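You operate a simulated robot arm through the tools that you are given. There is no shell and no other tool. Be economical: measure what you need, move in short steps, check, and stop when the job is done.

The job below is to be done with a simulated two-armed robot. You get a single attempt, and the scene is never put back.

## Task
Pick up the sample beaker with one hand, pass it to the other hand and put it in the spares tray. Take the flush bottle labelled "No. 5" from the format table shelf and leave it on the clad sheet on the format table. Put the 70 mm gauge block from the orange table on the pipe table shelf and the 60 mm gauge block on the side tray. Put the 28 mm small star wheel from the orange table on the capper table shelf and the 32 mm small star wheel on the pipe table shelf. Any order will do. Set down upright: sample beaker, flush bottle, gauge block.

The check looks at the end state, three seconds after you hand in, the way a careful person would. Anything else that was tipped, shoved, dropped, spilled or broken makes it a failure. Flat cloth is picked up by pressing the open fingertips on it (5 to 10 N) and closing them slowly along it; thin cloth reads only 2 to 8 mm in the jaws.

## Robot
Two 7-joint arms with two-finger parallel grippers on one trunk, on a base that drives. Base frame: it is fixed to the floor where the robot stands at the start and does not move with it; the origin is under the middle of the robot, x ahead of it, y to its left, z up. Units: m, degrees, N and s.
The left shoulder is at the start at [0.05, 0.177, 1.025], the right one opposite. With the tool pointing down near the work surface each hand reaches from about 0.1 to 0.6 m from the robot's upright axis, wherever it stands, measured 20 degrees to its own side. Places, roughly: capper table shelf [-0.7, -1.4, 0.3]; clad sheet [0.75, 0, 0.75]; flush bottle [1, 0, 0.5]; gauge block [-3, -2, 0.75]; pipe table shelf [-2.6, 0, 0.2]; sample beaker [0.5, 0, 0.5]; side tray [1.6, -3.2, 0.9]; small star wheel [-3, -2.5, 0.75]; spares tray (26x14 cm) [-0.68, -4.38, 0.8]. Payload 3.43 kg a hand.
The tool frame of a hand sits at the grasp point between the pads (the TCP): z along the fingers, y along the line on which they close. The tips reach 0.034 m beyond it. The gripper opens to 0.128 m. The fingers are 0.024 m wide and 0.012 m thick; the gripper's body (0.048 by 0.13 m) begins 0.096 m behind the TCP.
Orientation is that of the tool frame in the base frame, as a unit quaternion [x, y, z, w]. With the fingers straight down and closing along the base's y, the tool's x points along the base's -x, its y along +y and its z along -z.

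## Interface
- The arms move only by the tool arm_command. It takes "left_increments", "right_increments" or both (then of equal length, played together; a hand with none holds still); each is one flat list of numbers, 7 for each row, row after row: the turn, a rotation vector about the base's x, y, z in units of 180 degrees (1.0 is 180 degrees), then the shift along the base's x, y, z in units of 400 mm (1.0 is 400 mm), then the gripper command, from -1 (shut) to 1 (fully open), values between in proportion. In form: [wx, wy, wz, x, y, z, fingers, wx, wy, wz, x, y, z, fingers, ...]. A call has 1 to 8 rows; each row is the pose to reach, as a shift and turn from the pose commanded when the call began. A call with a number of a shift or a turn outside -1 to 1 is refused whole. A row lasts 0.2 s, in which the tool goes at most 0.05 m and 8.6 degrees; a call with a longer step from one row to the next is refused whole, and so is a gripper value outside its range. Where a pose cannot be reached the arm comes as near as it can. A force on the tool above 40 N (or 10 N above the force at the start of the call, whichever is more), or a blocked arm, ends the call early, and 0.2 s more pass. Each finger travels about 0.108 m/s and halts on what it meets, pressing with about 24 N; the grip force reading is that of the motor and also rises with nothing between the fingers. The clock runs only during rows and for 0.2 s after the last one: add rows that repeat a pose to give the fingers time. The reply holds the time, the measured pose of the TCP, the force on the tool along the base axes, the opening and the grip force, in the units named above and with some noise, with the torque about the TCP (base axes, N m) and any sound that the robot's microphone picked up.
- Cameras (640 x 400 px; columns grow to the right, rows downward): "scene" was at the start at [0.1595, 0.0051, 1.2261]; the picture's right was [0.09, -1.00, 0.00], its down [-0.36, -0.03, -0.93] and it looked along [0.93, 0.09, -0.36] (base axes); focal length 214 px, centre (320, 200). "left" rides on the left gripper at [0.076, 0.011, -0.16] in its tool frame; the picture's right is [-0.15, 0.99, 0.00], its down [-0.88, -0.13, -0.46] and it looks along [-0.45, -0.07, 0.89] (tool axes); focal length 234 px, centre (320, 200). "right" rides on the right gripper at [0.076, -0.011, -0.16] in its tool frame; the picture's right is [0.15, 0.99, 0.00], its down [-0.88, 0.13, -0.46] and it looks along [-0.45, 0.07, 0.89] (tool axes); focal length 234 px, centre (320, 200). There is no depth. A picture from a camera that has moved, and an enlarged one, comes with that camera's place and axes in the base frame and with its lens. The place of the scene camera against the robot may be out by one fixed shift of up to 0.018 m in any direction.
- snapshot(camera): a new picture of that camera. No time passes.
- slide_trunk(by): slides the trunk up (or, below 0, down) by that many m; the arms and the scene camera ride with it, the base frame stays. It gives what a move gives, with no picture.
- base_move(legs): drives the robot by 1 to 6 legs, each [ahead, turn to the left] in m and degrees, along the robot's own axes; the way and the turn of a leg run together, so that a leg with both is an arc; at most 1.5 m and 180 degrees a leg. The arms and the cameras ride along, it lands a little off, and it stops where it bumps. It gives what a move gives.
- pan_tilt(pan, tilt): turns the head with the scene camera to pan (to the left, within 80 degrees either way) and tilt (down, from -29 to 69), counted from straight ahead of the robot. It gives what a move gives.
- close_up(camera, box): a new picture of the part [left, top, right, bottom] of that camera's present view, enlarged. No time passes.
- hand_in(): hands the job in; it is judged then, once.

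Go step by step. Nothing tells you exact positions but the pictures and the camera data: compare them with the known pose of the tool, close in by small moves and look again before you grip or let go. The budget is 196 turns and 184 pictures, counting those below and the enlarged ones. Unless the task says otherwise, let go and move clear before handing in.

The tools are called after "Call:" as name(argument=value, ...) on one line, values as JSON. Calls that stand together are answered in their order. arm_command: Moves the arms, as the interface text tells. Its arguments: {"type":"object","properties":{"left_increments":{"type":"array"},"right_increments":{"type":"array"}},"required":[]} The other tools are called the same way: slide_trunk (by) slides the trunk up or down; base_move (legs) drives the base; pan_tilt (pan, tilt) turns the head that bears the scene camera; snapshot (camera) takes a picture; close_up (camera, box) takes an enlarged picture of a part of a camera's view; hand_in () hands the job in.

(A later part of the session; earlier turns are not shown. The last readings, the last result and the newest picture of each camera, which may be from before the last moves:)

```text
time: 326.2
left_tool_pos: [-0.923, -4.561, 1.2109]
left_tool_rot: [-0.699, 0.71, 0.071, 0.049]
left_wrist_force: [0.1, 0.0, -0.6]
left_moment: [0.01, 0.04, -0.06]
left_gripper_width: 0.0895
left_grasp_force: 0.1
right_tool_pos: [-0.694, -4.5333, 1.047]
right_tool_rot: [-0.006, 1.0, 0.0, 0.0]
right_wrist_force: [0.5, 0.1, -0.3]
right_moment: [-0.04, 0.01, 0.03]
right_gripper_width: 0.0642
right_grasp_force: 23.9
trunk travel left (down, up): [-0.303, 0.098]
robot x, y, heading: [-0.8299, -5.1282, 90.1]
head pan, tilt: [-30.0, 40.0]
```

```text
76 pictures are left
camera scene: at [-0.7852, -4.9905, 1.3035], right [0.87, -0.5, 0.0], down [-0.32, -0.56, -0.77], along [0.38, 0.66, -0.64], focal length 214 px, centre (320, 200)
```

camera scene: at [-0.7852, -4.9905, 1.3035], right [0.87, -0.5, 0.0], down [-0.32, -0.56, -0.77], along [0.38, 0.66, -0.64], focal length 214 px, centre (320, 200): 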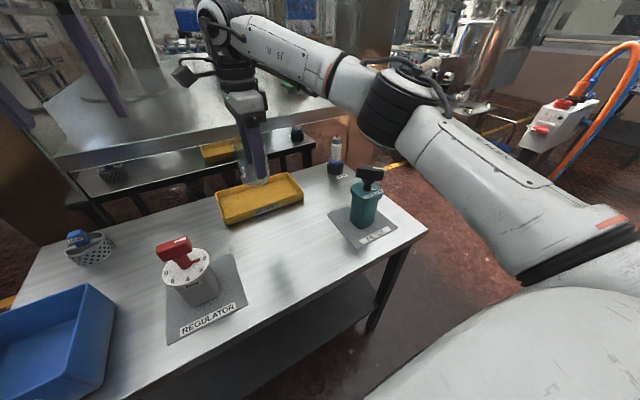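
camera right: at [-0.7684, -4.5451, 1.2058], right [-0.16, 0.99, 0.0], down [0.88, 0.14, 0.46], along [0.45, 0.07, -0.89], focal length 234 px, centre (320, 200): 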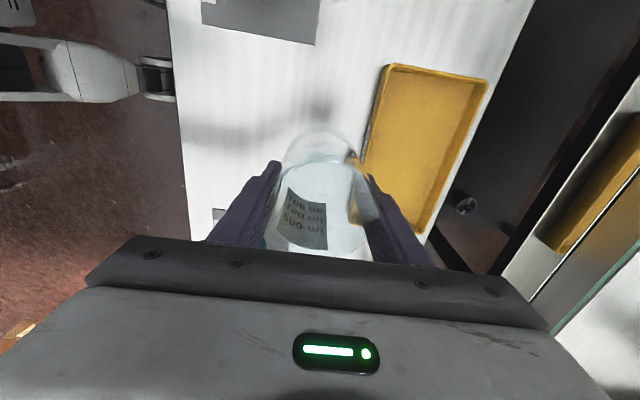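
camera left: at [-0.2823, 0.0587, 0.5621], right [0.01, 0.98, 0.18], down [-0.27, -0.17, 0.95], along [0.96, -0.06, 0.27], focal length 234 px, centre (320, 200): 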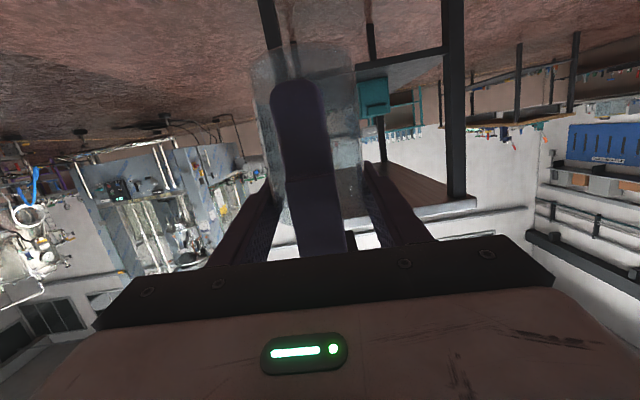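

Call:
arm_command(right_increments=[0, 0, 0, 0.01, 0.1, 0, -0.5, 0, 0, 0, 0.02, 0.2, 0, -0.5, 0, 0, 0, 0.033, 0.3, 0, -0.5, 0, 0, 0, 0.033, 0.335, -0.04, -0.5, 0, 0, 0, 0.033, 0.335, -0.1, -0.5])

Call:
snapshot(camera="right")

Call:
snapshot(camera="scene")

```text
time: 327.4
left_tool_pos: [-0.9214, -4.5613, 1.2099]
left_tool_rot: [-0.699, 0.71, 0.071, 0.049]
left_wrist_force: [-0.5, 0.8, 0.4]
left_moment: [-0.01, 0.01, -0.01]
left_gripper_width: 0.0898
left_grasp_force: 0.2
right_tool_pos: [-0.6576, -4.4809, 0.9944]
right_tool_rot: [-0.005, 1.0, -0.002, 0.001]
right_wrist_force: [-0.3, 0.1, -1.5]
right_moment: [-0.02, 0.03, 0.01]
right_gripper_width: 0.0643
right_grasp_force: 24.3
right hand out of reach, approached as far as the arm can: row 1, 2, 3, 4, 5
trunk travel left (down, up): [-0.303, 0.098]
robot x, y, heading: [-0.8237, -5.1305, 90.0]
head pan, tilt: [-30.0, 40.0]
```

```text
75 pictures are left
camera right: at [-0.7315, -4.4938, 1.1539], right [-0.16, 0.99, 0.0], down [0.88, 0.14, 0.45], along [0.45, 0.07, -0.89], focal length 234 px, centre (320, 200)
```

right: 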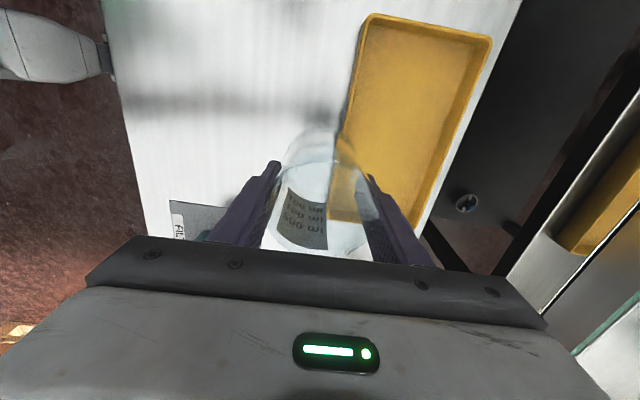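

```text
74 pictures are left
camera scene: at [-0.7848, -4.989, 1.3032], right [0.87, -0.5, 0.0], down [-0.32, -0.56, -0.76], along [0.38, 0.66, -0.64], focal length 214 px, centre (320, 200)
```

scene: 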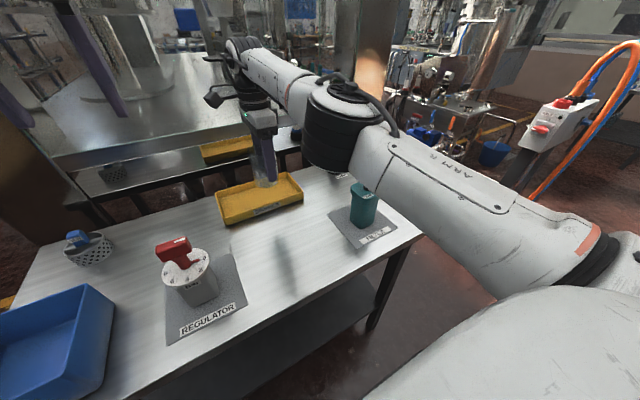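

Call:
base_move(legs=[[0.085, 0]])

Call:
snapshot(camera="right")

Call:
snapshot(camera="scene")

```text
time: 328.5
left_tool_pos: [-0.9228, -4.4767, 1.2106]
left_tool_rot: [-0.699, 0.71, 0.071, 0.048]
left_wrist_force: [-0.1, 0.0, -0.2]
left_moment: [0.0, 0.03, -0.01]
left_gripper_width: 0.0894
left_grasp_force: 0.1
right_tool_pos: [-0.6586, -4.3976, 0.9947]
right_tool_rot: [-0.006, 1.0, -0.002, 0.0]
right_wrist_force: [-0.6, -0.6, -1.0]
right_moment: [0.0, 0.01, -0.06]
right_gripper_width: 0.0643
right_grasp_force: 23.8
trunk travel left (down, up): [-0.303, 0.098]
robot x, y, heading: [-0.8249, -5.0416, 90.1]
head pan, tilt: [-30.0, 40.0]
```

```text
73 pictures are left
camera right: at [-0.7329, -4.4088, 1.1543], right [-0.16, 0.99, 0.0], down [0.88, 0.14, 0.46], along [0.45, 0.07, -0.89], focal length 234 px, centre (320, 200)
```

right: 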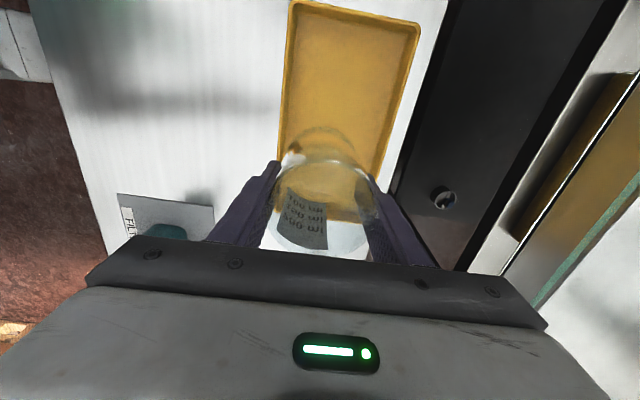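

```text
72 pictures are left
camera scene: at [-0.7854, -4.904, 1.3033], right [0.87, -0.5, 0.0], down [-0.32, -0.56, -0.77], along [0.38, 0.66, -0.64], focal length 214 px, centre (320, 200)
```

scene: 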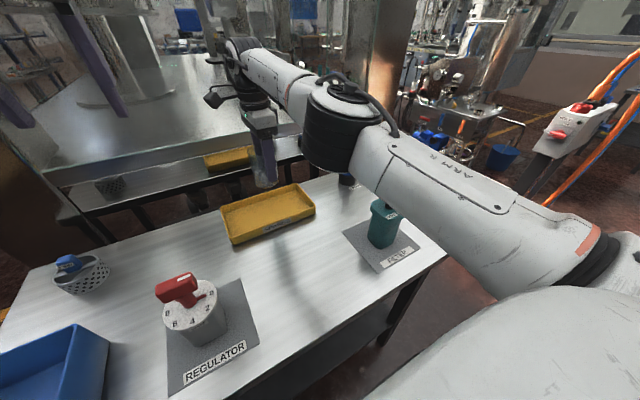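

Call:
arm_command(right_increments=[0, 0, 0, -0.03, 0.015, -0.03, -0.5, 0, 0, 0, -0.05, 0.025, -0.08, -0.5])

Call:
snapshot(camera="right")

```text
time: 329.1
left_tool_pos: [-0.9223, -4.4771, 1.2118]
left_tool_rot: [-0.7, 0.709, 0.072, 0.048]
left_wrist_force: [0.7, -0.7, 0.3]
left_moment: [0.04, 0.01, -0.02]
left_gripper_width: 0.0895
left_grasp_force: 0.0
right_tool_pos: [-0.6745, -4.3952, 0.9632]
right_tool_rot: [-0.007, 1.0, -0.002, 0.0]
right_wrist_force: [0.3, -1.0, -0.8]
right_moment: [-0.01, -0.01, 0.02]
right_gripper_width: 0.0642
right_grasp_force: 24.3
right hand out of reach, approached as far as the arm can: row 1, 2
trunk travel left (down, up): [-0.303, 0.098]
robot x, y, heading: [-0.8259, -5.0459, 90.2]
head pan, tilt: [-30.0, 40.0]
```

```text
71 pictures are left
camera right: at [-0.7484, -4.4071, 1.1226], right [-0.16, 0.99, 0.0], down [0.88, 0.14, 0.46], along [0.45, 0.07, -0.89], focal length 234 px, centre (320, 200)
```

right: 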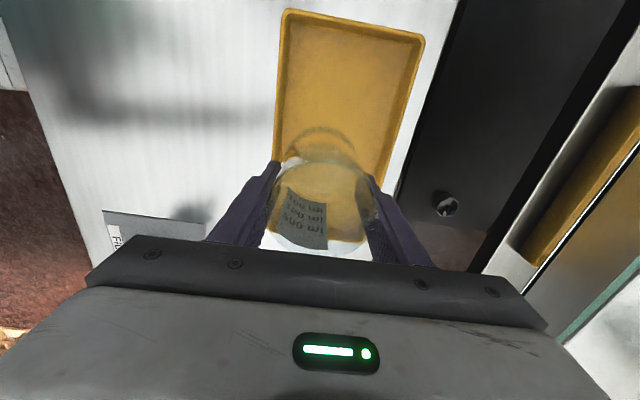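

Call:
base_move(legs=[[0.012, 0]])

Call:
slide_trunk(by=-0.04)

Call:
snapshot(camera="right")

Call:
snapshot(camera="scene")

```text
time: 329.8
left_tool_pos: [-0.9238, -4.4657, 1.2108]
left_tool_rot: [-0.699, 0.71, 0.071, 0.049]
left_wrist_force: [-0.2, -0.6, -0.3]
left_moment: [-0.05, 0.02, 0.03]
left_gripper_width: 0.0897
left_grasp_force: 0.0
right_tool_pos: [-0.6744, -4.384, 0.962]
right_tool_rot: [-0.007, 1.0, -0.001, 0.0]
right_wrist_force: [0.1, 0.4, -1.3]
right_moment: [-0.02, -0.03, -0.02]
right_gripper_width: 0.0639
right_grasp_force: 23.8
trunk travel left (down, up): [-0.303, 0.098]
robot x, y, heading: [-0.8256, -5.0315, 90.2]
head pan, tilt: [-30.0, 40.0]
```

```text
time: 330.6
left_tool_pos: [-0.9236, -4.465, 1.1721]
left_tool_rot: [-0.699, 0.71, 0.071, 0.049]
left_wrist_force: [-0.7, 0.5, 0.0]
left_moment: [-0.01, -0.01, -0.01]
left_gripper_width: 0.0895
left_grasp_force: 0.1
right_tool_pos: [-0.6751, -4.3842, 0.9239]
right_tool_rot: [-0.007, 1.0, -0.002, -0.001]
right_wrist_force: [-0.1, -0.8, -0.5]
right_moment: [0.01, 0.0, 0.0]
right_gripper_width: 0.0643
right_grasp_force: 23.5
trunk travel left (down, up): [-0.263, 0.138]
robot x, y, heading: [-0.8265, -5.0354, 90.2]
head pan, tilt: [-30.0, 40.0]
```

```text
70 pictures are left
camera right: at [-0.7493, -4.3959, 1.083], right [-0.16, 0.99, 0.0], down [0.88, 0.14, 0.46], along [0.45, 0.07, -0.89], focal length 234 px, centre (320, 200)
```

right: 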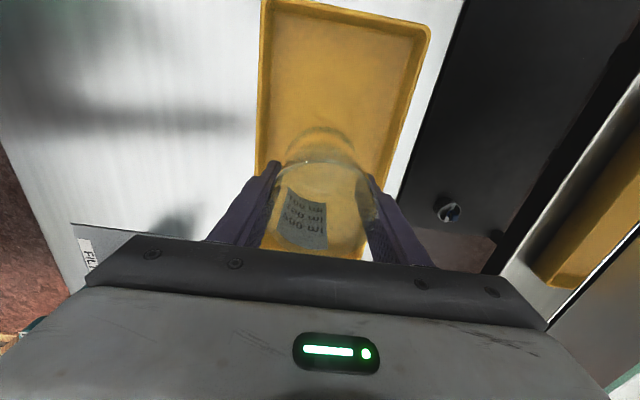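

```text
69 pictures are left
camera scene: at [-0.7855, -4.8934, 1.2635], right [0.87, -0.5, 0.0], down [-0.32, -0.56, -0.77], along [0.38, 0.66, -0.64], focal length 214 px, centre (320, 200)
```

scene: 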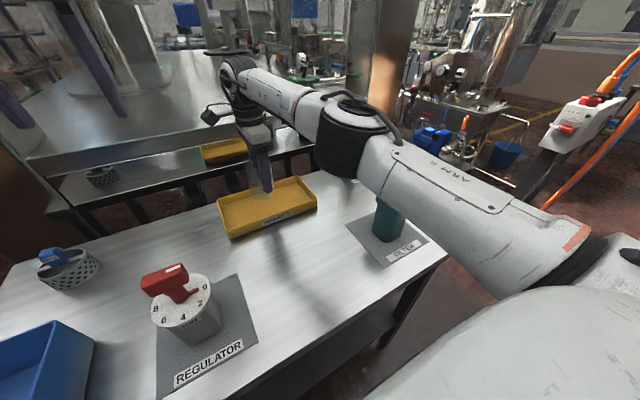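

Call:
arm_command(right_increments=[0, 0, 0, 0, 0, -0.03, -0.5, 0, 0, 0, 0, 0, -0.05, -0.5, 0, 0, 0, 0, 0, -0.06, -0.5, 0, 0, 0, 0, 0, -0.07, -0.5, 0, 0, 0, 0, 0, -0.08, -0.5, 0, 0, 0, 0, 0, -0.09, -0.5])

Call:
snapshot(camera="right")

```text
time: 332.1
left_tool_pos: [-0.9227, -4.467, 1.1713]
left_tool_rot: [-0.7, 0.709, 0.072, 0.049]
left_wrist_force: [1.2, 0.1, -1.0]
left_moment: [-0.02, -0.01, 0.0]
left_gripper_width: 0.0896
left_grasp_force: 0.2
right_tool_pos: [-0.6735, -4.3832, 0.8871]
right_tool_rot: [-0.008, 1.0, -0.001, 0.001]
right_wrist_force: [-0.4, -0.2, -0.4]
right_moment: [0.0, -0.02, 0.01]
right_gripper_width: 0.0641
right_grasp_force: 24.5
trunk travel left (down, up): [-0.263, 0.138]
robot x, y, heading: [-0.8264, -5.0322, 90.2]
head pan, tilt: [-30.0, 40.0]
```

```text
68 pictures are left
camera right: at [-0.7483, -4.3956, 1.0466], right [-0.16, 0.99, 0.0], down [0.88, 0.14, 0.46], along [0.45, 0.07, -0.89], focal length 234 px, centre (320, 200)
```

right: 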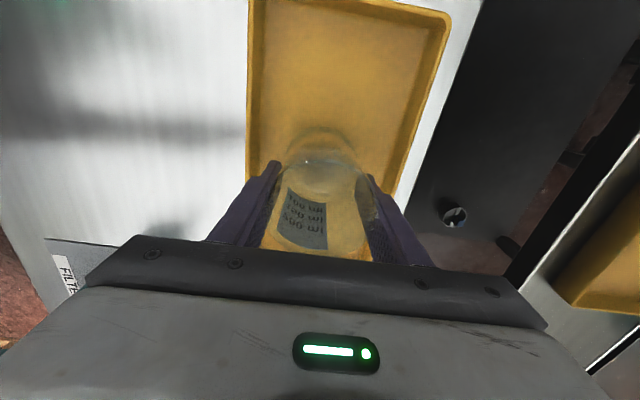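

Call:
arm_command(right_increments=[0, 0, 0, 0, 0.005, -0.01, -0.5, 0, 0, 0, 0, 0.01, -0.02, -0.5, 0, 0, 0, 0, 0.01, -0.03, -0.5, 0, 0, 0, 0, 0.01, -0.04, -0.5, 0, 0, 0, 0, 0.01, -0.05, -0.5, 0, 0, 0, 0, 0.01, -0.06, -0.5])

```text
time: 333.4
left_tool_pos: [-0.9228, -4.4656, 1.1712]
left_tool_rot: [-0.699, 0.71, 0.071, 0.049]
left_wrist_force: [0.4, -0.2, 0.5]
left_moment: [0.01, 0.01, 0.0]
left_gripper_width: 0.0897
left_grasp_force: 0.0
right_tool_pos: [-0.6744, -4.3796, 0.8637]
right_tool_rot: [-0.007, 1.0, -0.001, 0.0]
right_wrist_force: [0.1, -1.0, 0.4]
right_moment: [0.03, -0.03, 0.0]
right_gripper_width: 0.0643
right_grasp_force: 23.9
trunk travel left (down, up): [-0.263, 0.138]
robot x, y, heading: [-0.8257, -5.0298, 89.9]
head pan, tilt: [-30.0, 40.0]
```

Call:
arm_command(right_increments=[0, 0, 0, 0, 0, -0.01, -0.5, 0, 0, 0, 0, 0, -0.02, -0.5, 0, 0, 0, 0, 0, -0.03, -0.5, 0, 0, 0, 0, 0, -0.04, -0.5, 0, 0, 0, 0, 0, -0.05, -0.5, 0, 0, 0, 0, 0, -0.06, -0.5])

Call:
snapshot(camera="right")

Call:
snapshot(camera="scene")

```text
time: 334.5
left_tool_pos: [-0.9219, -4.4666, 1.1713]
left_tool_rot: [-0.699, 0.71, 0.072, 0.05]
left_wrist_force: [-0.2, -0.2, 0.0]
left_moment: [0.01, 0.01, 0.0]
left_gripper_width: 0.0896
left_grasp_force: 0.1
right_tool_pos: [-0.6746, -4.3771, 0.8593]
right_tool_rot: [-0.008, 1.0, 0.004, -0.001]
right_wrist_force: [0.0, -5.0, 19.1]
right_moment: [-0.77, 0.0, -0.02]
right_gripper_width: 0.0641
right_grasp_force: 24.8
trunk travel left (down, up): [-0.263, 0.138]
robot x, y, heading: [-0.8233, -5.0325, 90.5]
head pan, tilt: [-30.0, 40.0]
stopped in row 5 (right hand): the force on the tool passed its limit (the readings are from after the stop); the commanded pose is now the measured one
```

```text
67 pictures are left
camera right: at [-0.7495, -4.3919, 1.0184], right [-0.16, 0.99, 0.01], down [0.88, 0.14, 0.46], along [0.45, 0.08, -0.89], focal length 234 px, centre (320, 200)
```

right: 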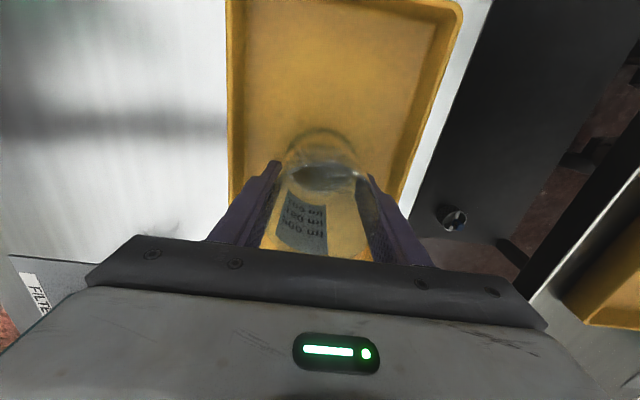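

```text
66 pictures are left
camera scene: at [-0.7858, -4.8947, 1.2635], right [0.87, -0.5, 0.0], down [-0.32, -0.56, -0.77], along [0.38, 0.66, -0.64], focal length 214 px, centre (320, 200)
```

scene: 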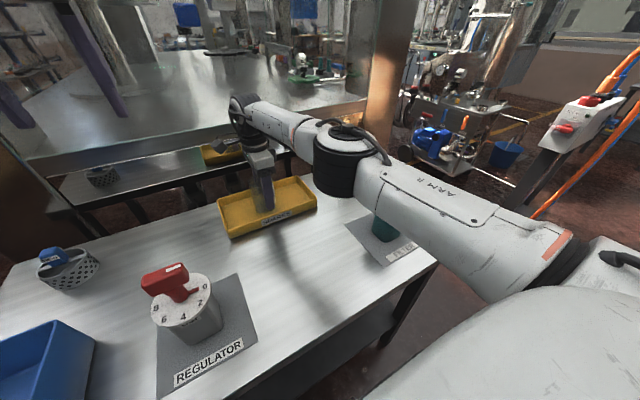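

Contact with the tray floor. I ease off slightly and open the fingers.

Call:
arm_command(right_increments=[0, 0, 0, 0, 0, 0.006, -0.5, 0, 0, 0, 0, 0, 0.006, -0.5, 0, 0, 0, 0, 0, 0.006, -0.5])

Call:
close_up(camera="scene", box=[200, 150, 440, 300])

```text
time: 335.3
left_tool_pos: [-0.9229, -4.4669, 1.1724]
left_tool_rot: [-0.699, 0.709, 0.072, 0.05]
left_wrist_force: [0.5, -0.3, 0.0]
left_moment: [0.05, -0.02, 0.0]
left_gripper_width: 0.0898
left_grasp_force: 0.0
right_tool_pos: [-0.6755, -4.3775, 0.8596]
right_tool_rot: [-0.008, 1.0, 0.004, 0.0]
right_wrist_force: [-0.3, 2.2, 15.7]
right_moment: [-0.36, 0.18, -0.04]
right_gripper_width: 0.0642
right_grasp_force: 24.4
trunk travel left (down, up): [-0.263, 0.138]
robot x, y, heading: [-0.8256, -5.0354, 90.2]
head pan, tilt: [-30.0, 40.0]
```

```text
2.67 times, centred on (320, 225) of scene
camera zoom: at [-0.7859, -4.8946, 1.2637], right [0.87, -0.5, 0.0], down [-0.32, -0.56, -0.77], along [0.38, 0.67, -0.64], focal length 572 px, centre (320, 133)
```

zoom: 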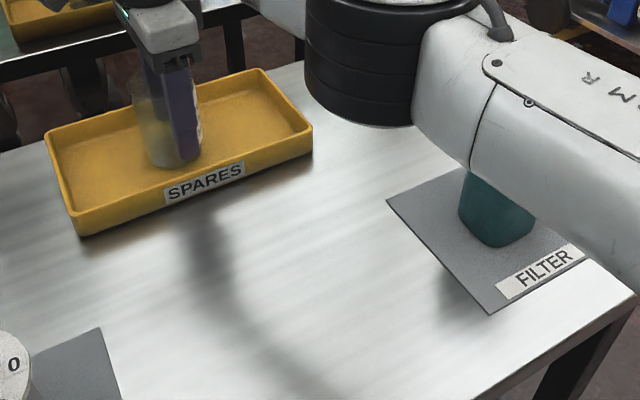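

Call:
arm_command(right_increments=[0, 0, 0, 0, 0, 0.01, -0.5, 0, 0, 0, 0, 0, 0.012, 0.05, 0, 0, 0, 0, 0, 0.012, 0.15, 0, 0, 0, 0, 0, 0.012, 0.25])

Call:
snapshot(camera="right")

```text
time: 336.3
left_tool_pos: [-0.9224, -4.4667, 1.1718]
left_tool_rot: [-0.699, 0.71, 0.071, 0.049]
left_wrist_force: [-0.1, 0.1, -0.6]
left_moment: [0.02, -0.01, 0.01]
left_gripper_width: 0.0894
left_grasp_force: 0.0
right_tool_pos: [-0.6754, -4.3792, 0.862]
right_tool_rot: [-0.007, 1.0, 0.002, 0.0]
right_wrist_force: [-0.3, -0.6, -0.1]
right_moment: [-0.01, 0.01, 0.01]
right_gripper_width: 0.0801
right_grasp_force: 0.0
trunk travel left (down, up): [-0.263, 0.138]
robot x, y, heading: [-0.8253, -5.0329, 90.0]
head pan, tilt: [-30.0, 40.0]
```

```text
64 pictures are left
camera right: at [-0.7491, -4.391, 1.0215], right [-0.16, 0.99, 0.01], down [0.88, 0.14, 0.46], along [0.45, 0.08, -0.89], focal length 234 px, centre (320, 200)
```

right: 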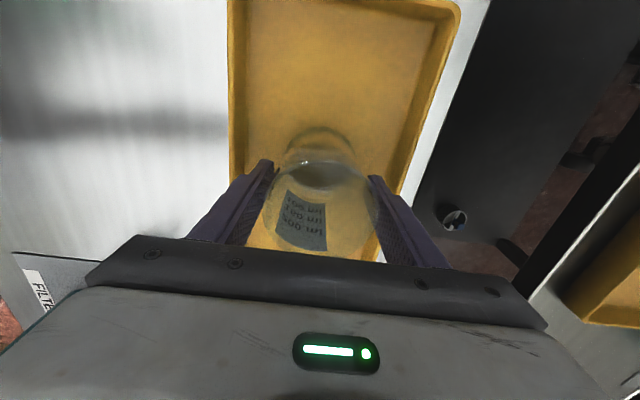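

Released and standing. I raise the right hand straight up with the arm, then the trunk.

Call:
arm_command(right_increments=[0, 0, 0, 0, 0, 0.06, 0.25, 0, 0, 0, 0, 0, 0.14, 0.25, 0, 0, 0, 0, 0, 0.24, 0.25, 0, 0, 0, 0, 0, 0.32, 0.25])

Call:
slide_trunk(by=0.1)

Call:
snapshot(camera="scene")

```text
time: 337.3
left_tool_pos: [-0.9241, -4.4661, 1.1709]
left_tool_rot: [-0.699, 0.71, 0.072, 0.05]
left_wrist_force: [-0.5, -0.1, 0.7]
left_moment: [-0.01, 0.01, -0.01]
left_gripper_width: 0.0897
left_grasp_force: 0.0
right_tool_pos: [-0.6685, -4.3923, 0.9891]
right_tool_rot: [-0.008, 1.0, 0.004, -0.001]
right_wrist_force: [-0.4, -0.8, -0.2]
right_moment: [-0.01, -0.01, -0.02]
right_gripper_width: 0.0803
right_grasp_force: 0.2
right hand out of reach, approached as far as the arm can: row 2, 3, 4
trunk travel left (down, up): [-0.263, 0.138]
robot x, y, heading: [-0.8217, -5.0341, 89.9]
head pan, tilt: [-30.0, 40.0]
```

```text
time: 338.6
left_tool_pos: [-0.9236, -4.4655, 1.2712]
left_tool_rot: [-0.699, 0.71, 0.072, 0.05]
left_wrist_force: [0.0, 1.3, 0.3]
left_moment: [-0.01, -0.03, 0.0]
left_gripper_width: 0.0893
left_grasp_force: 0.1
right_tool_pos: [-0.6674, -4.3908, 1.0878]
right_tool_rot: [-0.007, 1.0, 0.004, 0.0]
right_wrist_force: [-0.2, 0.4, -0.2]
right_moment: [0.01, 0.01, 0.0]
right_gripper_width: 0.0804
right_grasp_force: 0.1
trunk travel left (down, up): [-0.363, 0.038]
robot x, y, heading: [-0.824, -5.0297, 90.2]
head pan, tilt: [-30.0, 40.0]
```

```text
63 pictures are left
camera scene: at [-0.7855, -4.893, 1.3634], right [0.87, -0.5, 0.0], down [-0.32, -0.56, -0.77], along [0.38, 0.66, -0.64], focal length 214 px, centre (320, 200)
```

scene: 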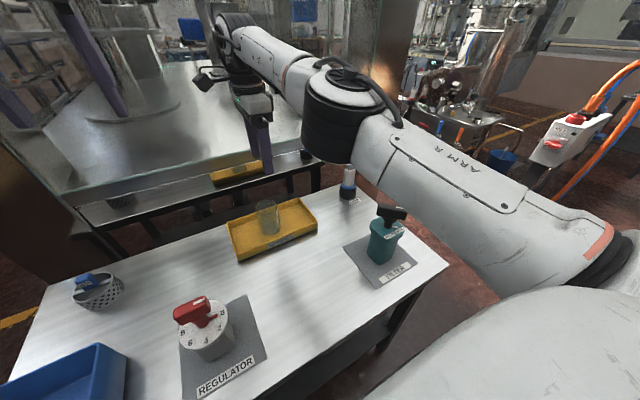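

The beaker stands in the spares tray. Next I go to the orange table by the west side.

Call:
base_move(legs=[[-0.4, 0], [0, 90], [1.25, 0], [0, -90], [1.4, 0]])

Call:
pan_tilt(pan=25, tilt=25)

Call:
snapshot(camera="scene")

```text
time: 361.2
left_tool_pos: [-2.1183, -3.4315, 1.271]
left_tool_rot: [-0.691, 0.718, 0.071, 0.05]
left_wrist_force: [0.8, -0.5, 1.1]
left_moment: [-0.02, -0.03, 0.03]
left_gripper_width: 0.0896
left_grasp_force: 0.1
right_tool_pos: [-1.8617, -3.3626, 1.0895]
right_tool_rot: [0.005, 1.0, 0.004, 0.0]
right_wrist_force: [-0.3, -0.1, 0.5]
right_moment: [-0.02, 0.03, -0.03]
right_gripper_width: 0.0801
right_grasp_force: 0.0
trunk travel left (down, up): [-0.363, 0.038]
robot x, y, heading: [-2.0318, -4.0029, 88.6]
head pan, tilt: [-30.0, 40.0]
```

```text
time: 362.4
left_tool_pos: [-2.118, -3.431, 1.2708]
left_tool_rot: [-0.691, 0.718, 0.071, 0.051]
left_wrist_force: [-0.7, -0.4, 0.2]
left_moment: [0.03, 0.0, -0.02]
left_gripper_width: 0.0893
left_grasp_force: 0.1
right_tool_pos: [-1.8612, -3.3645, 1.0885]
right_tool_rot: [0.005, 1.0, 0.004, 0.001]
right_wrist_force: [0.1, 0.6, 0.4]
right_moment: [-0.01, 0.01, -0.02]
right_gripper_width: 0.08
right_grasp_force: 0.1
trunk travel left (down, up): [-0.363, 0.038]
robot x, y, heading: [-2.0335, -4.0038, 88.9]
head pan, tilt: [25.0, 25.0]
```

```text
62 pictures are left
camera scene: at [-2.0722, -3.8511, 1.3868], right [0.92, 0.4, 0.0], down [0.17, -0.39, -0.91], along [-0.36, 0.83, -0.42], focal length 214 px, centre (320, 200)
```

scene: 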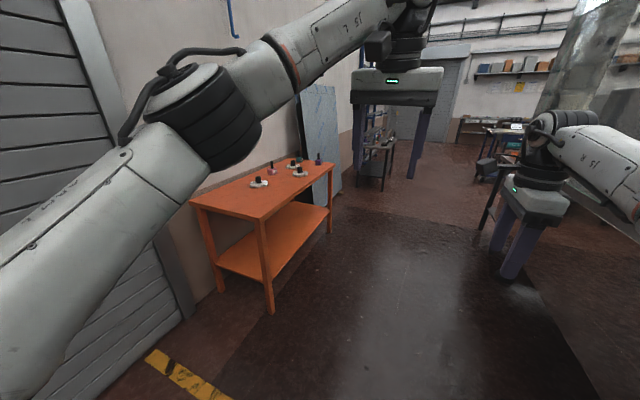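

Call:
base_move(legs=[[1.5, 0], [0.15, 0], [0, 91]])

Call:
pan_tilt(pan=0, tilt=35)

Call:
snapshot(camera="scene")

Call:
close_up(camera="scene", box=[220, 140, 420, 265])

```text
time: 374.8
left_tool_pos: [-2.5535, -2.3926, 1.271]
left_tool_rot: [0.996, -0.027, -0.085, 0.014]
left_wrist_force: [0.4, -1.2, -0.1]
left_moment: [0.02, -0.01, 0.02]
left_gripper_width: 0.0895
left_grasp_force: 0.1
right_tool_pos: [-2.6184, -2.1339, 1.0892]
right_tool_rot: [-0.698, 0.716, 0.003, -0.002]
right_wrist_force: [-0.6, 0.7, 0.2]
right_moment: [0.0, 0.0, -0.01]
right_gripper_width: 0.0802
right_grasp_force: 0.0
trunk travel left (down, up): [-0.363, 0.038]
robot x, y, heading: [-1.9796, -2.3196, 177.9]
head pan, tilt: [25.0, 25.0]
```

```text
time: 375.7
left_tool_pos: [-2.5533, -2.3933, 1.271]
left_tool_rot: [0.996, -0.027, -0.085, 0.014]
left_wrist_force: [0.1, 0.4, -0.4]
left_moment: [0.01, 0.01, 0.01]
left_gripper_width: 0.0896
left_grasp_force: 0.0
right_tool_pos: [-2.618, -2.1332, 1.0879]
right_tool_rot: [-0.698, 0.716, 0.002, -0.002]
right_wrist_force: [0.6, 1.0, 0.4]
right_moment: [0.0, 0.02, 0.01]
right_gripper_width: 0.08
right_grasp_force: 0.1
trunk travel left (down, up): [-0.363, 0.038]
robot x, y, heading: [-1.9789, -2.3175, 178.0]
head pan, tilt: [0.0, 35.0]
```

```text
61 pictures are left
camera scene: at [-2.1429, -2.3147, 1.3711], right [0.04, 1.0, 0.0], down [0.57, -0.02, -0.82], along [-0.82, 0.03, -0.57], focal length 214 px, centre (320, 200)
```

scene: 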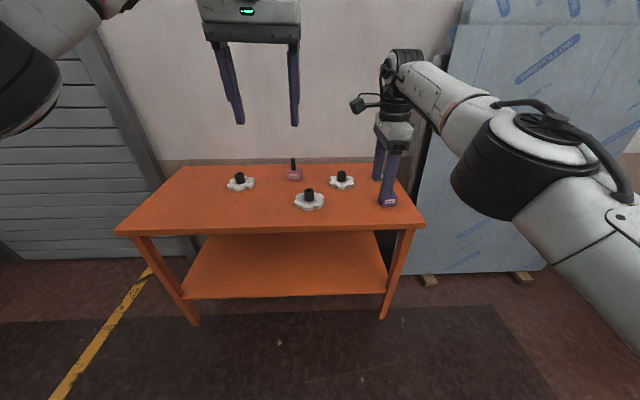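

```text
3.20 times, centred on (320, 202) of scene
camera zoom: at [-2.1429, -2.3147, 1.3711], right [0.04, 1.0, 0.0], down [0.57, -0.02, -0.82], along [-0.82, 0.03, -0.57], focal length 686 px, centre (320, 192)
```

zoom: 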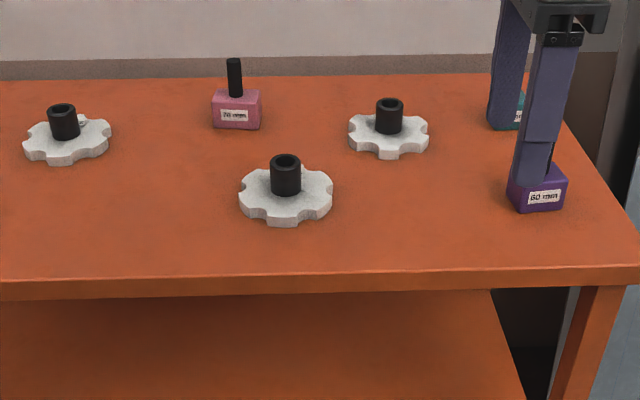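

Call:
close_up(camera="scene", box=[220, 155, 364, 215])

Call:
arm_command(right_increments=[0, 0, 0, 0.1, 0, 0, 0.25, 0, 0, 0, 0.2, 0, 0, 0.25, 0, 0, 0, 0.3, 0.02, 0, 0.25, 0, 0, 0, 0.4, 0.04, 0, 0.25, 0, 0, 0, 0.48, 0.06, 0.05, 0.25])

Call:
close_up(camera="scene", box=[340, 150, 430, 220])

```text
4.44 times, centred on (292, 185) of scene
camera zoom: at [-2.1429, -2.3147, 1.3711], right [0.04, 1.0, 0.0], down [0.57, -0.02, -0.82], along [-0.82, 0.03, -0.57], focal length 953 px, centre (444, 267)
```

zoom: 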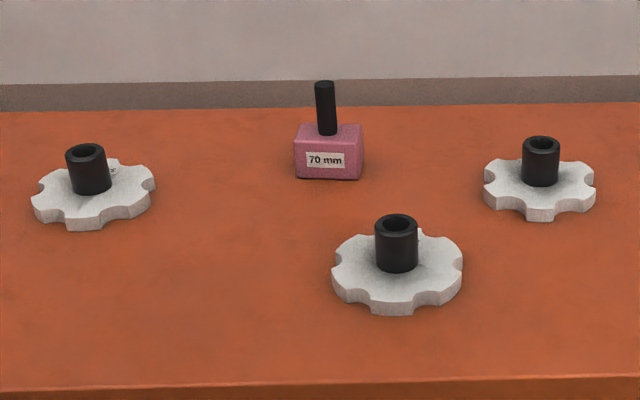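

```text
time: 376.9
left_tool_pos: [-2.552, -2.3938, 1.2722]
left_tool_rot: [0.996, -0.028, -0.087, 0.014]
left_wrist_force: [0.5, 0.4, 0.1]
left_moment: [0.0, 0.05, 0.03]
left_gripper_width: 0.0896
left_grasp_force: 0.1
right_tool_pos: [-2.427, -2.1097, 1.1111]
right_tool_rot: [-0.695, 0.719, 0.001, -0.003]
right_wrist_force: [2.3, -1.5, -0.3]
right_moment: [0.17, 0.27, 0.04]
right_gripper_width: 0.0798
right_grasp_force: 0.1
right hand out of reach, approached as far as the arm can: row 1, 2
trunk travel left (down, up): [-0.363, 0.038]
robot x, y, heading: [-1.9812, -2.3178, 177.7]
head pan, tilt: [0.0, 35.0]
```

```text
5.71 times, centred on (385, 185) of scene
camera zoom: at [-2.1416, -2.3157, 1.3712], right [0.04, 1.0, 0.0], down [0.57, -0.02, -0.82], along [-0.82, 0.03, -0.57], focal length 1226 px, centre (-51, 286)
```

zoom: 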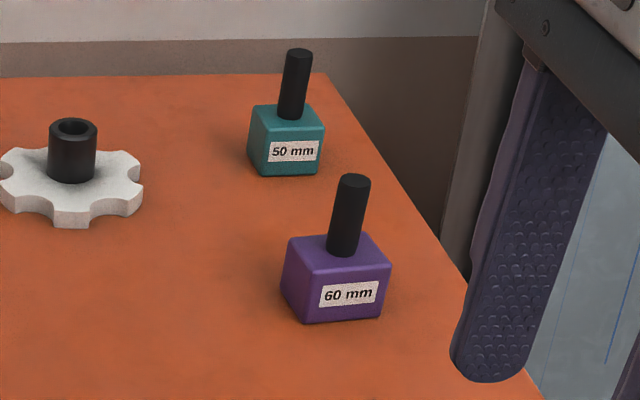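

Blocks are 70 (pink), 60 (purple) and 50 (teal); the wheels' labels are behind their hubs. I drive closer to read the wheels.

Call:
base_move(legs=[[0.4, 2]])

Call:
pan_tilt(pan=8, tilt=45)

Call:
snapshot(camera="scene")

Call:
snapshot(camera="left")

```text
time: 379.4
left_tool_pos: [-2.9588, -2.3983, 1.2719]
left_tool_rot: [0.996, -0.013, -0.085, 0.015]
left_wrist_force: [0.2, -0.6, -0.4]
left_moment: [0.01, -0.04, 0.0]
left_gripper_width: 0.0896
left_grasp_force: 0.1
right_tool_pos: [-2.8385, -2.1118, 1.1105]
right_tool_rot: [0.708, -0.706, -0.003, 0.002]
right_wrist_force: [-0.3, 0.6, 0.9]
right_moment: [-0.01, -0.01, -0.01]
right_gripper_width: 0.0802
right_grasp_force: 0.1
trunk travel left (down, up): [-0.363, 0.038]
robot x, y, heading: [-2.39, -2.3053, 179.2]
head pan, tilt: [0.0, 35.0]
```

```text
time: 380.1
left_tool_pos: [-2.9579, -2.398, 1.271]
left_tool_rot: [0.996, -0.013, -0.085, 0.016]
left_wrist_force: [0.7, 0.2, -0.4]
left_moment: [0.02, -0.03, -0.02]
left_gripper_width: 0.0895
left_grasp_force: 0.0
right_tool_pos: [-2.8388, -2.1116, 1.1102]
right_tool_rot: [0.708, -0.706, -0.003, 0.003]
right_wrist_force: [0.3, 0.3, 0.3]
right_moment: [0.03, 0.0, 0.0]
right_gripper_width: 0.0801
right_grasp_force: 0.2
trunk travel left (down, up): [-0.363, 0.038]
robot x, y, heading: [-2.3891, -2.309, 179.4]
head pan, tilt: [8.0, 45.0]
```

```text
57 pictures are left
camera scene: at [-2.5417, -2.3204, 1.3563], right [-0.13, 0.99, 0.0], down [0.7, 0.09, -0.71], along [-0.7, -0.09, -0.71], focal length 214 px, centre (320, 200)
```

scene: 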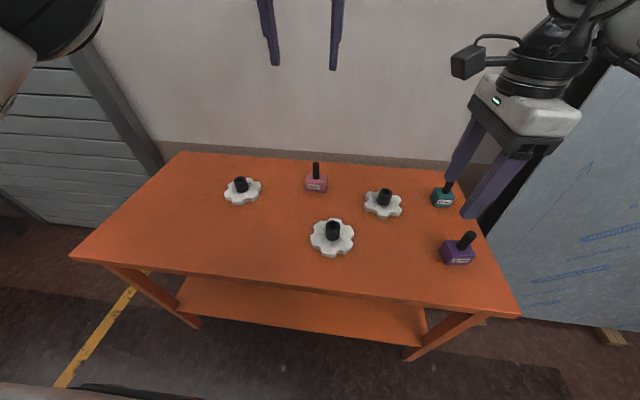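

```text
56 pictures are left
camera left: at [-2.8556, -2.4074, 1.4167], right [-0.17, -0.98, 0.06], down [-0.79, 0.17, 0.59], along [-0.59, 0.05, -0.8], focal length 234 px, centre (320, 200)
```

left: 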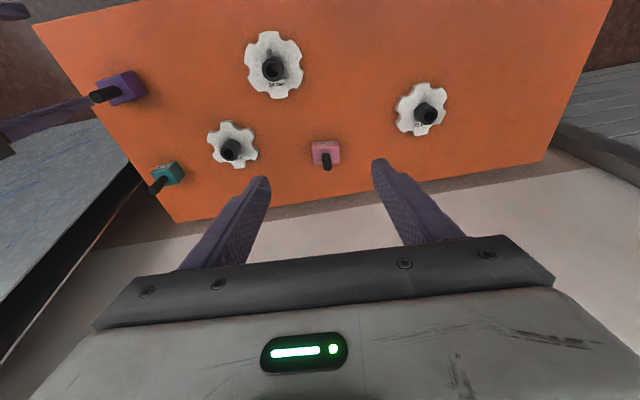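

Call:
close_up(camera="left", box=[235, 25, 315, 105])

Call:
close_up(camera="left", box=[385, 75, 455, 145])

Call:
close_up(camera="left", box=[200, 110, 270, 180])

```text
5.00 times, centred on (275, 65) of left
camera zoom: at [-2.8556, -2.4074, 1.4167], right [-0.17, -0.98, 0.06], down [-0.79, 0.17, 0.59], along [-0.59, 0.05, -0.8], focal length 1171 px, centre (545, 875)
```

zoom: 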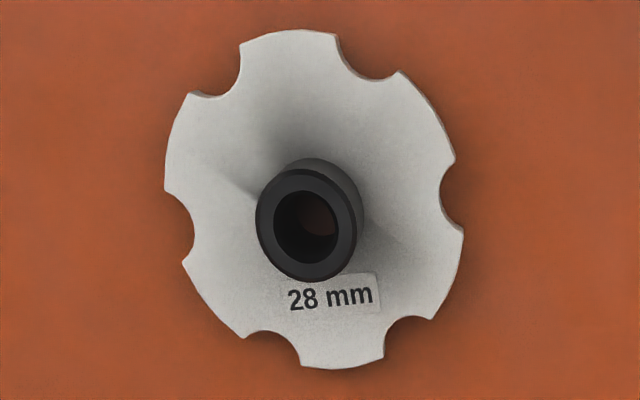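

```text
5.71 times, centred on (420, 110) of left
camera zoom: at [-2.8556, -2.4074, 1.4167], right [-0.17, -0.98, 0.06], down [-0.79, 0.17, 0.59], along [-0.59, 0.05, -0.8], focal length 1338 px, centre (-251, 714)
```

zoom: 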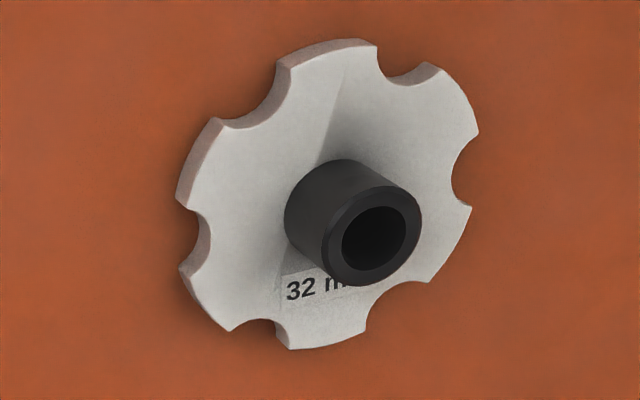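

```text
5.71 times, centred on (235, 145) of left
camera zoom: at [-2.8556, -2.4074, 1.4167], right [-0.17, -0.98, 0.06], down [-0.79, 0.17, 0.59], along [-0.59, 0.05, -0.8], focal length 1338 px, centre (806, 514)
```

zoom: 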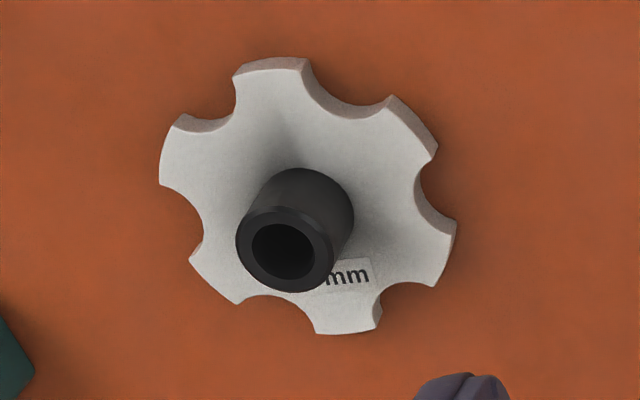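

Middle wheel is 28 mm, the southern one 32 mm. I shift the base south so that the right hand faces the 70 mm block and the left the 32 mm wheel.

Call:
base_move(legs=[[-0.2, 0], [0, 35], [0.42, 0], [0, -34.5]])

Call:
arm_command(left_increments=[0, 0.04, 0, 0.02, -0.06, -0.08, 0.5, 0, 0.08, 0, 0.04, -0.1, -0.16, 0.5, 0, 0.12, 0, 0.06, -0.14, -0.24, 0.5, 0, 0.16, 0, 0.08, -0.16, -0.32, 0.5, 0, 0.195, 0, 0.1, -0.18, -0.4, 0.5, 0, 0.195, 0, 0.1, -0.18, -0.48, 0.5], right_increments=[0, 0.045, 0, 0, 0, 0, 0, 0, 0.09, 0, 0, 0, 0, 0, 0, 0.135, 0, 0, 0, 0, 0, 0, 0.18, 0, 0, 0, 0, 0, 0, 0.22, 0, 0, 0, 0, 0, 0, 0.25, 0, 0, 0, 0, 0])

Call:
snapshot(camera="left")

Call:
snapshot(camera="right")

```text
time: 385.4
left_tool_pos: [-2.9266, -2.9183, 1.2717]
left_tool_rot: [0.957, 0.278, -0.078, 0.04]
left_wrist_force: [0.9, 0.1, 0.2]
left_moment: [-0.02, 0.03, 0.01]
left_gripper_width: 0.0899
left_grasp_force: 0.1
right_tool_pos: [-2.9867, -2.6152, 1.1095]
right_tool_rot: [0.882, -0.471, -0.002, 0.004]
right_wrist_force: [1.0, 0.6, 0.6]
right_moment: [-0.02, 0.0, 0.02]
right_gripper_width: 0.0798
right_grasp_force: 0.0
trunk travel left (down, up): [-0.363, 0.038]
robot x, y, heading: [-2.5024, -2.5292, -147.0]
head pan, tilt: [8.0, 45.0]
stopped in leg 3: the robot was blocked; the commanded pose is now the measured one
```

```text
time: 386.8
left_tool_pos: [-2.8874, -2.9904, 1.0796]
left_tool_rot: [0.888, 0.276, -0.364, -0.046]
left_wrist_force: [-0.1, -0.5, -0.3]
left_moment: [0.01, 0.0, -0.04]
left_gripper_width: 0.0957
left_grasp_force: 0.1
right_tool_pos: [-2.9884, -2.6144, 1.1092]
right_tool_rot: [0.815, -0.432, -0.34, 0.183]
right_wrist_force: [-0.5, 0.1, -0.1]
right_moment: [-0.03, 0.01, 0.01]
right_gripper_width: 0.064
right_grasp_force: 0.0
trunk travel left (down, up): [-0.363, 0.038]
robot x, y, heading: [-2.5023, -2.5266, -146.7]
head pan, tilt: [8.0, 45.0]
```

```text
52 pictures are left
camera left: at [-2.7318, -2.9411, 1.1473], right [0.37, -0.91, -0.19], down [-0.27, -0.3, 0.92], along [-0.89, -0.29, -0.35], focal length 234 px, centre (320, 200)
```

left: 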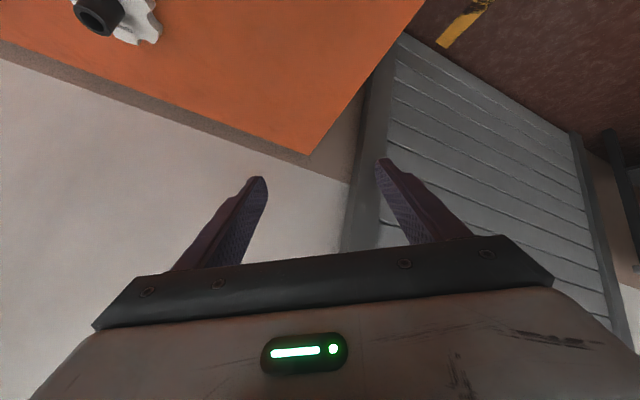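

```text
51 pictures are left
camera right: at [-2.8375, -2.6705, 1.1849], right [-0.52, -0.67, 0.53], down [-0.1, 0.66, 0.74], along [-0.85, 0.33, -0.41], focal length 234 px, centre (320, 200)
```

right: 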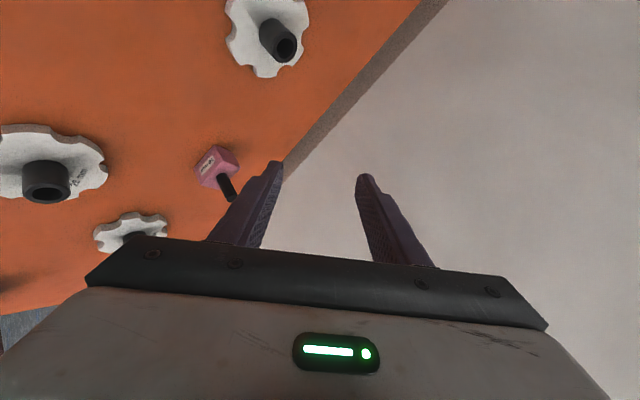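

The base corner met the table edge, so I back off, square up, and then correct the wrists.

Call:
base_move(legs=[[-0.08, 0], [0, -33.3]])

```text
time: 389.5
left_tool_pos: [-3.0123, -2.6617, 1.081]
left_tool_rot: [0.931, 0.011, -0.335, -0.147]
left_wrist_force: [-0.1, -0.2, -0.3]
left_moment: [-0.01, 0.0, -0.02]
left_gripper_width: 0.096
left_grasp_force: 0.0
right_tool_pos: [-2.8919, -2.291, 1.1109]
right_tool_rot: [0.659, -0.646, -0.377, 0.079]
right_wrist_force: [-0.2, -0.2, 0.6]
right_moment: [0.01, 0.02, 0.02]
right_gripper_width: 0.064
right_grasp_force: 0.1
trunk travel left (down, up): [-0.363, 0.038]
robot x, y, heading: [-2.4359, -2.4804, -179.9]
head pan, tilt: [8.0, 45.0]
```

Call:
arm_command(left_increments=[-0.03, 0.01, 0.01, 0, 0, 0, 0.5, -0.06, 0.02, 0.02, 0, 0, 0, 0.5, -0.0896, 0.03, 0.0294, 0, 0, 0, 0.5, -0.0896, 0.03, 0.0294, 0, 0, 0, 0.5, -0.0896, 0.03, 0.0294, 0, 0, 0, 0.5, -0.0896, 0.03, 0.0294, 0, 0, 0, 0.5, -0.0896, 0.03, 0.0294, 0, 0, 0, 0.5, -0.0896, 0.03, 0.0294, 0, 0, 0, 0.5], right_increments=[0.0222, -0.0067, 0.0394, 0, 0, 0, 0, 0.0444, -0.0134, 0.0788, 0, 0, 0, 0, 0.0666, -0.0201, 0.1182, 0, 0, 0, 0, 0.0888, -0.0268, 0.1576, 0, 0, 0, 0, 0.111, -0.0335, 0.197, 0, 0, 0, 0, 0.1332, -0.0402, 0.2364, 0, -0.05, 0, 0, 0.1554, -0.0469, 0.2758, 0, -0.12, 0, 0, 0.1776, -0.0536, 0.3152, 0, -0.2, 0, 0])

Call:
arm_command(right_increments=[0.0222, -0.0067, 0.0394, 0, -0.05, 0, 0, 0.0444, -0.0134, 0.0788, 0, -0.11, -0.05, 0])

Call:
base_move(legs=[[0.05, 0]])

Call:
snapshot(camera="left")

Call:
snapshot(camera="right")

```text
time: 391.3
left_tool_pos: [-3.0123, -2.6625, 1.0806]
left_tool_rot: [0.924, 0.001, -0.383, 0.0]
left_wrist_force: [0.5, -0.5, -0.2]
left_moment: [-0.01, 0.01, -0.05]
left_gripper_width: 0.096
left_grasp_force: 0.1
right_tool_pos: [-2.8921, -2.3727, 1.1095]
right_tool_rot: [0.906, -0.14, -0.398, 0.017]
right_wrist_force: [-0.2, -0.2, -0.9]
right_moment: [0.01, -0.01, 0.01]
right_gripper_width: 0.064
right_grasp_force: 0.0
trunk travel left (down, up): [-0.363, 0.038]
robot x, y, heading: [-2.4357, -2.4826, -179.6]
head pan, tilt: [8.0, 45.0]
```

```text
time: 391.9
left_tool_pos: [-3.0117, -2.663, 1.0799]
left_tool_rot: [0.924, 0.001, -0.383, -0.001]
left_wrist_force: [0.0, 0.5, 0.2]
left_moment: [0.02, -0.03, -0.03]
left_gripper_width: 0.0957
left_grasp_force: 0.0
right_tool_pos: [-2.8906, -2.4154, 1.09]
right_tool_rot: [0.924, -0.001, -0.383, 0.0]
right_wrist_force: [-0.3, 0.4, 0.1]
right_moment: [0.02, 0.0, -0.01]
right_gripper_width: 0.0638
right_grasp_force: 0.1
trunk travel left (down, up): [-0.363, 0.038]
robot x, y, heading: [-2.433, -2.4822, -179.6]
head pan, tilt: [8.0, 45.0]
```

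```text
time: 392.8
left_tool_pos: [-3.0632, -2.6632, 1.0796]
left_tool_rot: [0.924, 0.003, -0.382, 0.0]
left_wrist_force: [0.0, -0.5, -0.2]
left_moment: [-0.02, -0.01, -0.04]
left_gripper_width: 0.0959
left_grasp_force: 0.0
right_tool_pos: [-2.9406, -2.4169, 1.0895]
right_tool_rot: [0.924, 0.001, -0.382, 0.002]
right_wrist_force: [-0.3, 0.1, 0.1]
right_moment: [0.02, 0.0, 0.01]
right_gripper_width: 0.064
right_grasp_force: 0.1
trunk travel left (down, up): [-0.363, 0.038]
robot x, y, heading: [-2.4871, -2.4808, -179.9]
head pan, tilt: [8.0, 45.0]
```

```text
50 pictures are left
camera left: at [-2.8963, -2.6738, 1.1392], right [-0.1, -0.99, 0.1], down [-0.3, 0.13, 0.94], along [-0.95, 0.06, -0.31], focal length 234 px, centre (320, 200)
```

left: 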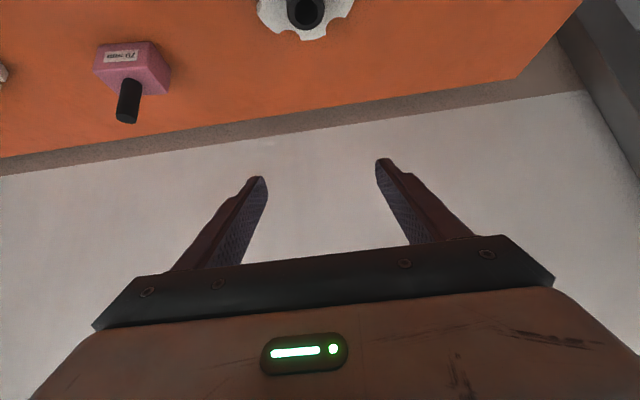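

```text
49 pictures are left
camera right: at [-2.7736, -2.4053, 1.1489], right [0.11, -0.99, -0.1], down [-0.3, -0.13, 0.94], along [-0.95, -0.07, -0.31], focal length 234 px, centre (320, 200)
```

right: 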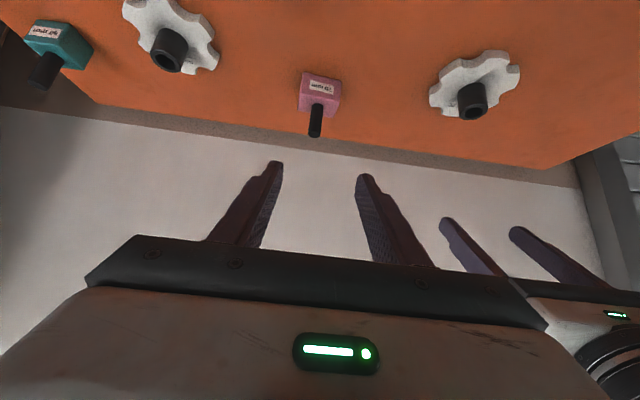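

Both targets are clear: handle of the 70 mm block at [-3.12, -2.411] and hub of the 32 mm wheel at [-3.072, -2.669]. I lower both hands.

Call:
arm_command(left_increments=[0, 0, 0, -0.004, -0.003, -0.083, 0.3, 0, 0, 0, -0.008, -0.005, -0.167, 0.3, 0, 0, 0, -0.011, -0.007, -0.25, 0.3, 0, 0, 0, -0.015, -0.01, -0.333, 0.3, 0, 0, 0, -0.018, -0.012, -0.4, 0.3, 0, 0, 0, -0.02, -0.013, -0.45, 0.3, 0, 0, 0, -0.022, -0.0145, -0.475, 0.3, 0, 0, 0, -0.022, -0.0145, -0.49, 0.3], right_increments=[0, 0, 0, -0.076, 0.003, -0.083, 0, 0, 0, 0, -0.152, 0.005, -0.167, 0, 0, 0, 0, -0.228, 0.008, -0.25, 0, 0, 0, 0, -0.304, 0.01, -0.333, 0, 0, 0, 0, -0.367, 0.012, -0.4, 0, 0, 0, 0, -0.412, 0.014, -0.45, 0, 0, 0, 0, -0.434, 0.015, -0.475, 0, 0, 0, 0, -0.4475, 0.015, -0.488, 0])

Call:
snapshot(camera="left")

Call:
snapshot(camera="right")

```text
time: 394.6
left_tool_pos: [-3.0703, -2.6691, 0.8832]
left_tool_rot: [0.924, 0.001, -0.383, 0.0]
left_wrist_force: [-0.2, 1.1, -0.1]
left_moment: [0.0, -0.05, 0.01]
left_gripper_width: 0.0832
left_grasp_force: 0.0
right_tool_pos: [-3.1193, -2.4108, 0.894]
right_tool_rot: [0.924, 0.0, -0.382, 0.0]
right_wrist_force: [-0.5, 0.3, -0.7]
right_moment: [0.03, 0.0, 0.0]
right_gripper_width: 0.0639
right_grasp_force: 0.0
trunk travel left (down, up): [-0.363, 0.038]
robot x, y, heading: [-2.4892, -2.4816, -179.8]
head pan, tilt: [8.0, 45.0]
```

```text
48 pictures are left
camera left: at [-2.9053, -2.6794, 0.9428], right [-0.1, -0.99, 0.1], down [-0.3, 0.13, 0.94], along [-0.95, 0.06, -0.31], focal length 234 px, centre (320, 200)
```

left: 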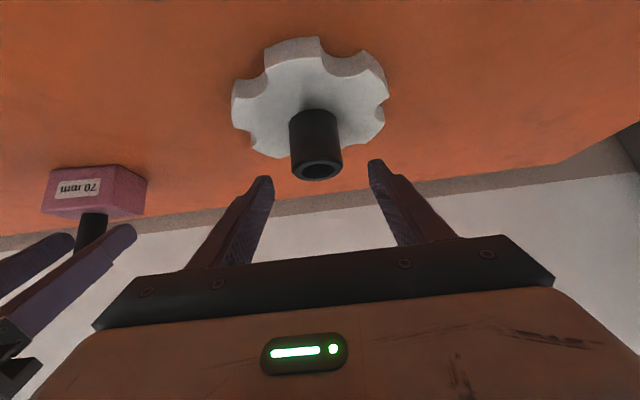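

```text
47 pictures are left
camera right: at [-2.9512, -2.3989, 0.9534], right [0.11, -0.99, -0.1], down [-0.3, -0.13, 0.94], along [-0.95, -0.07, -0.31], focal length 234 px, centre (320, 200)
```

right: 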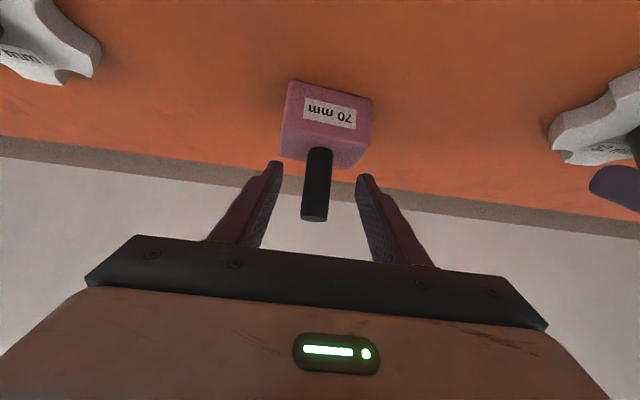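

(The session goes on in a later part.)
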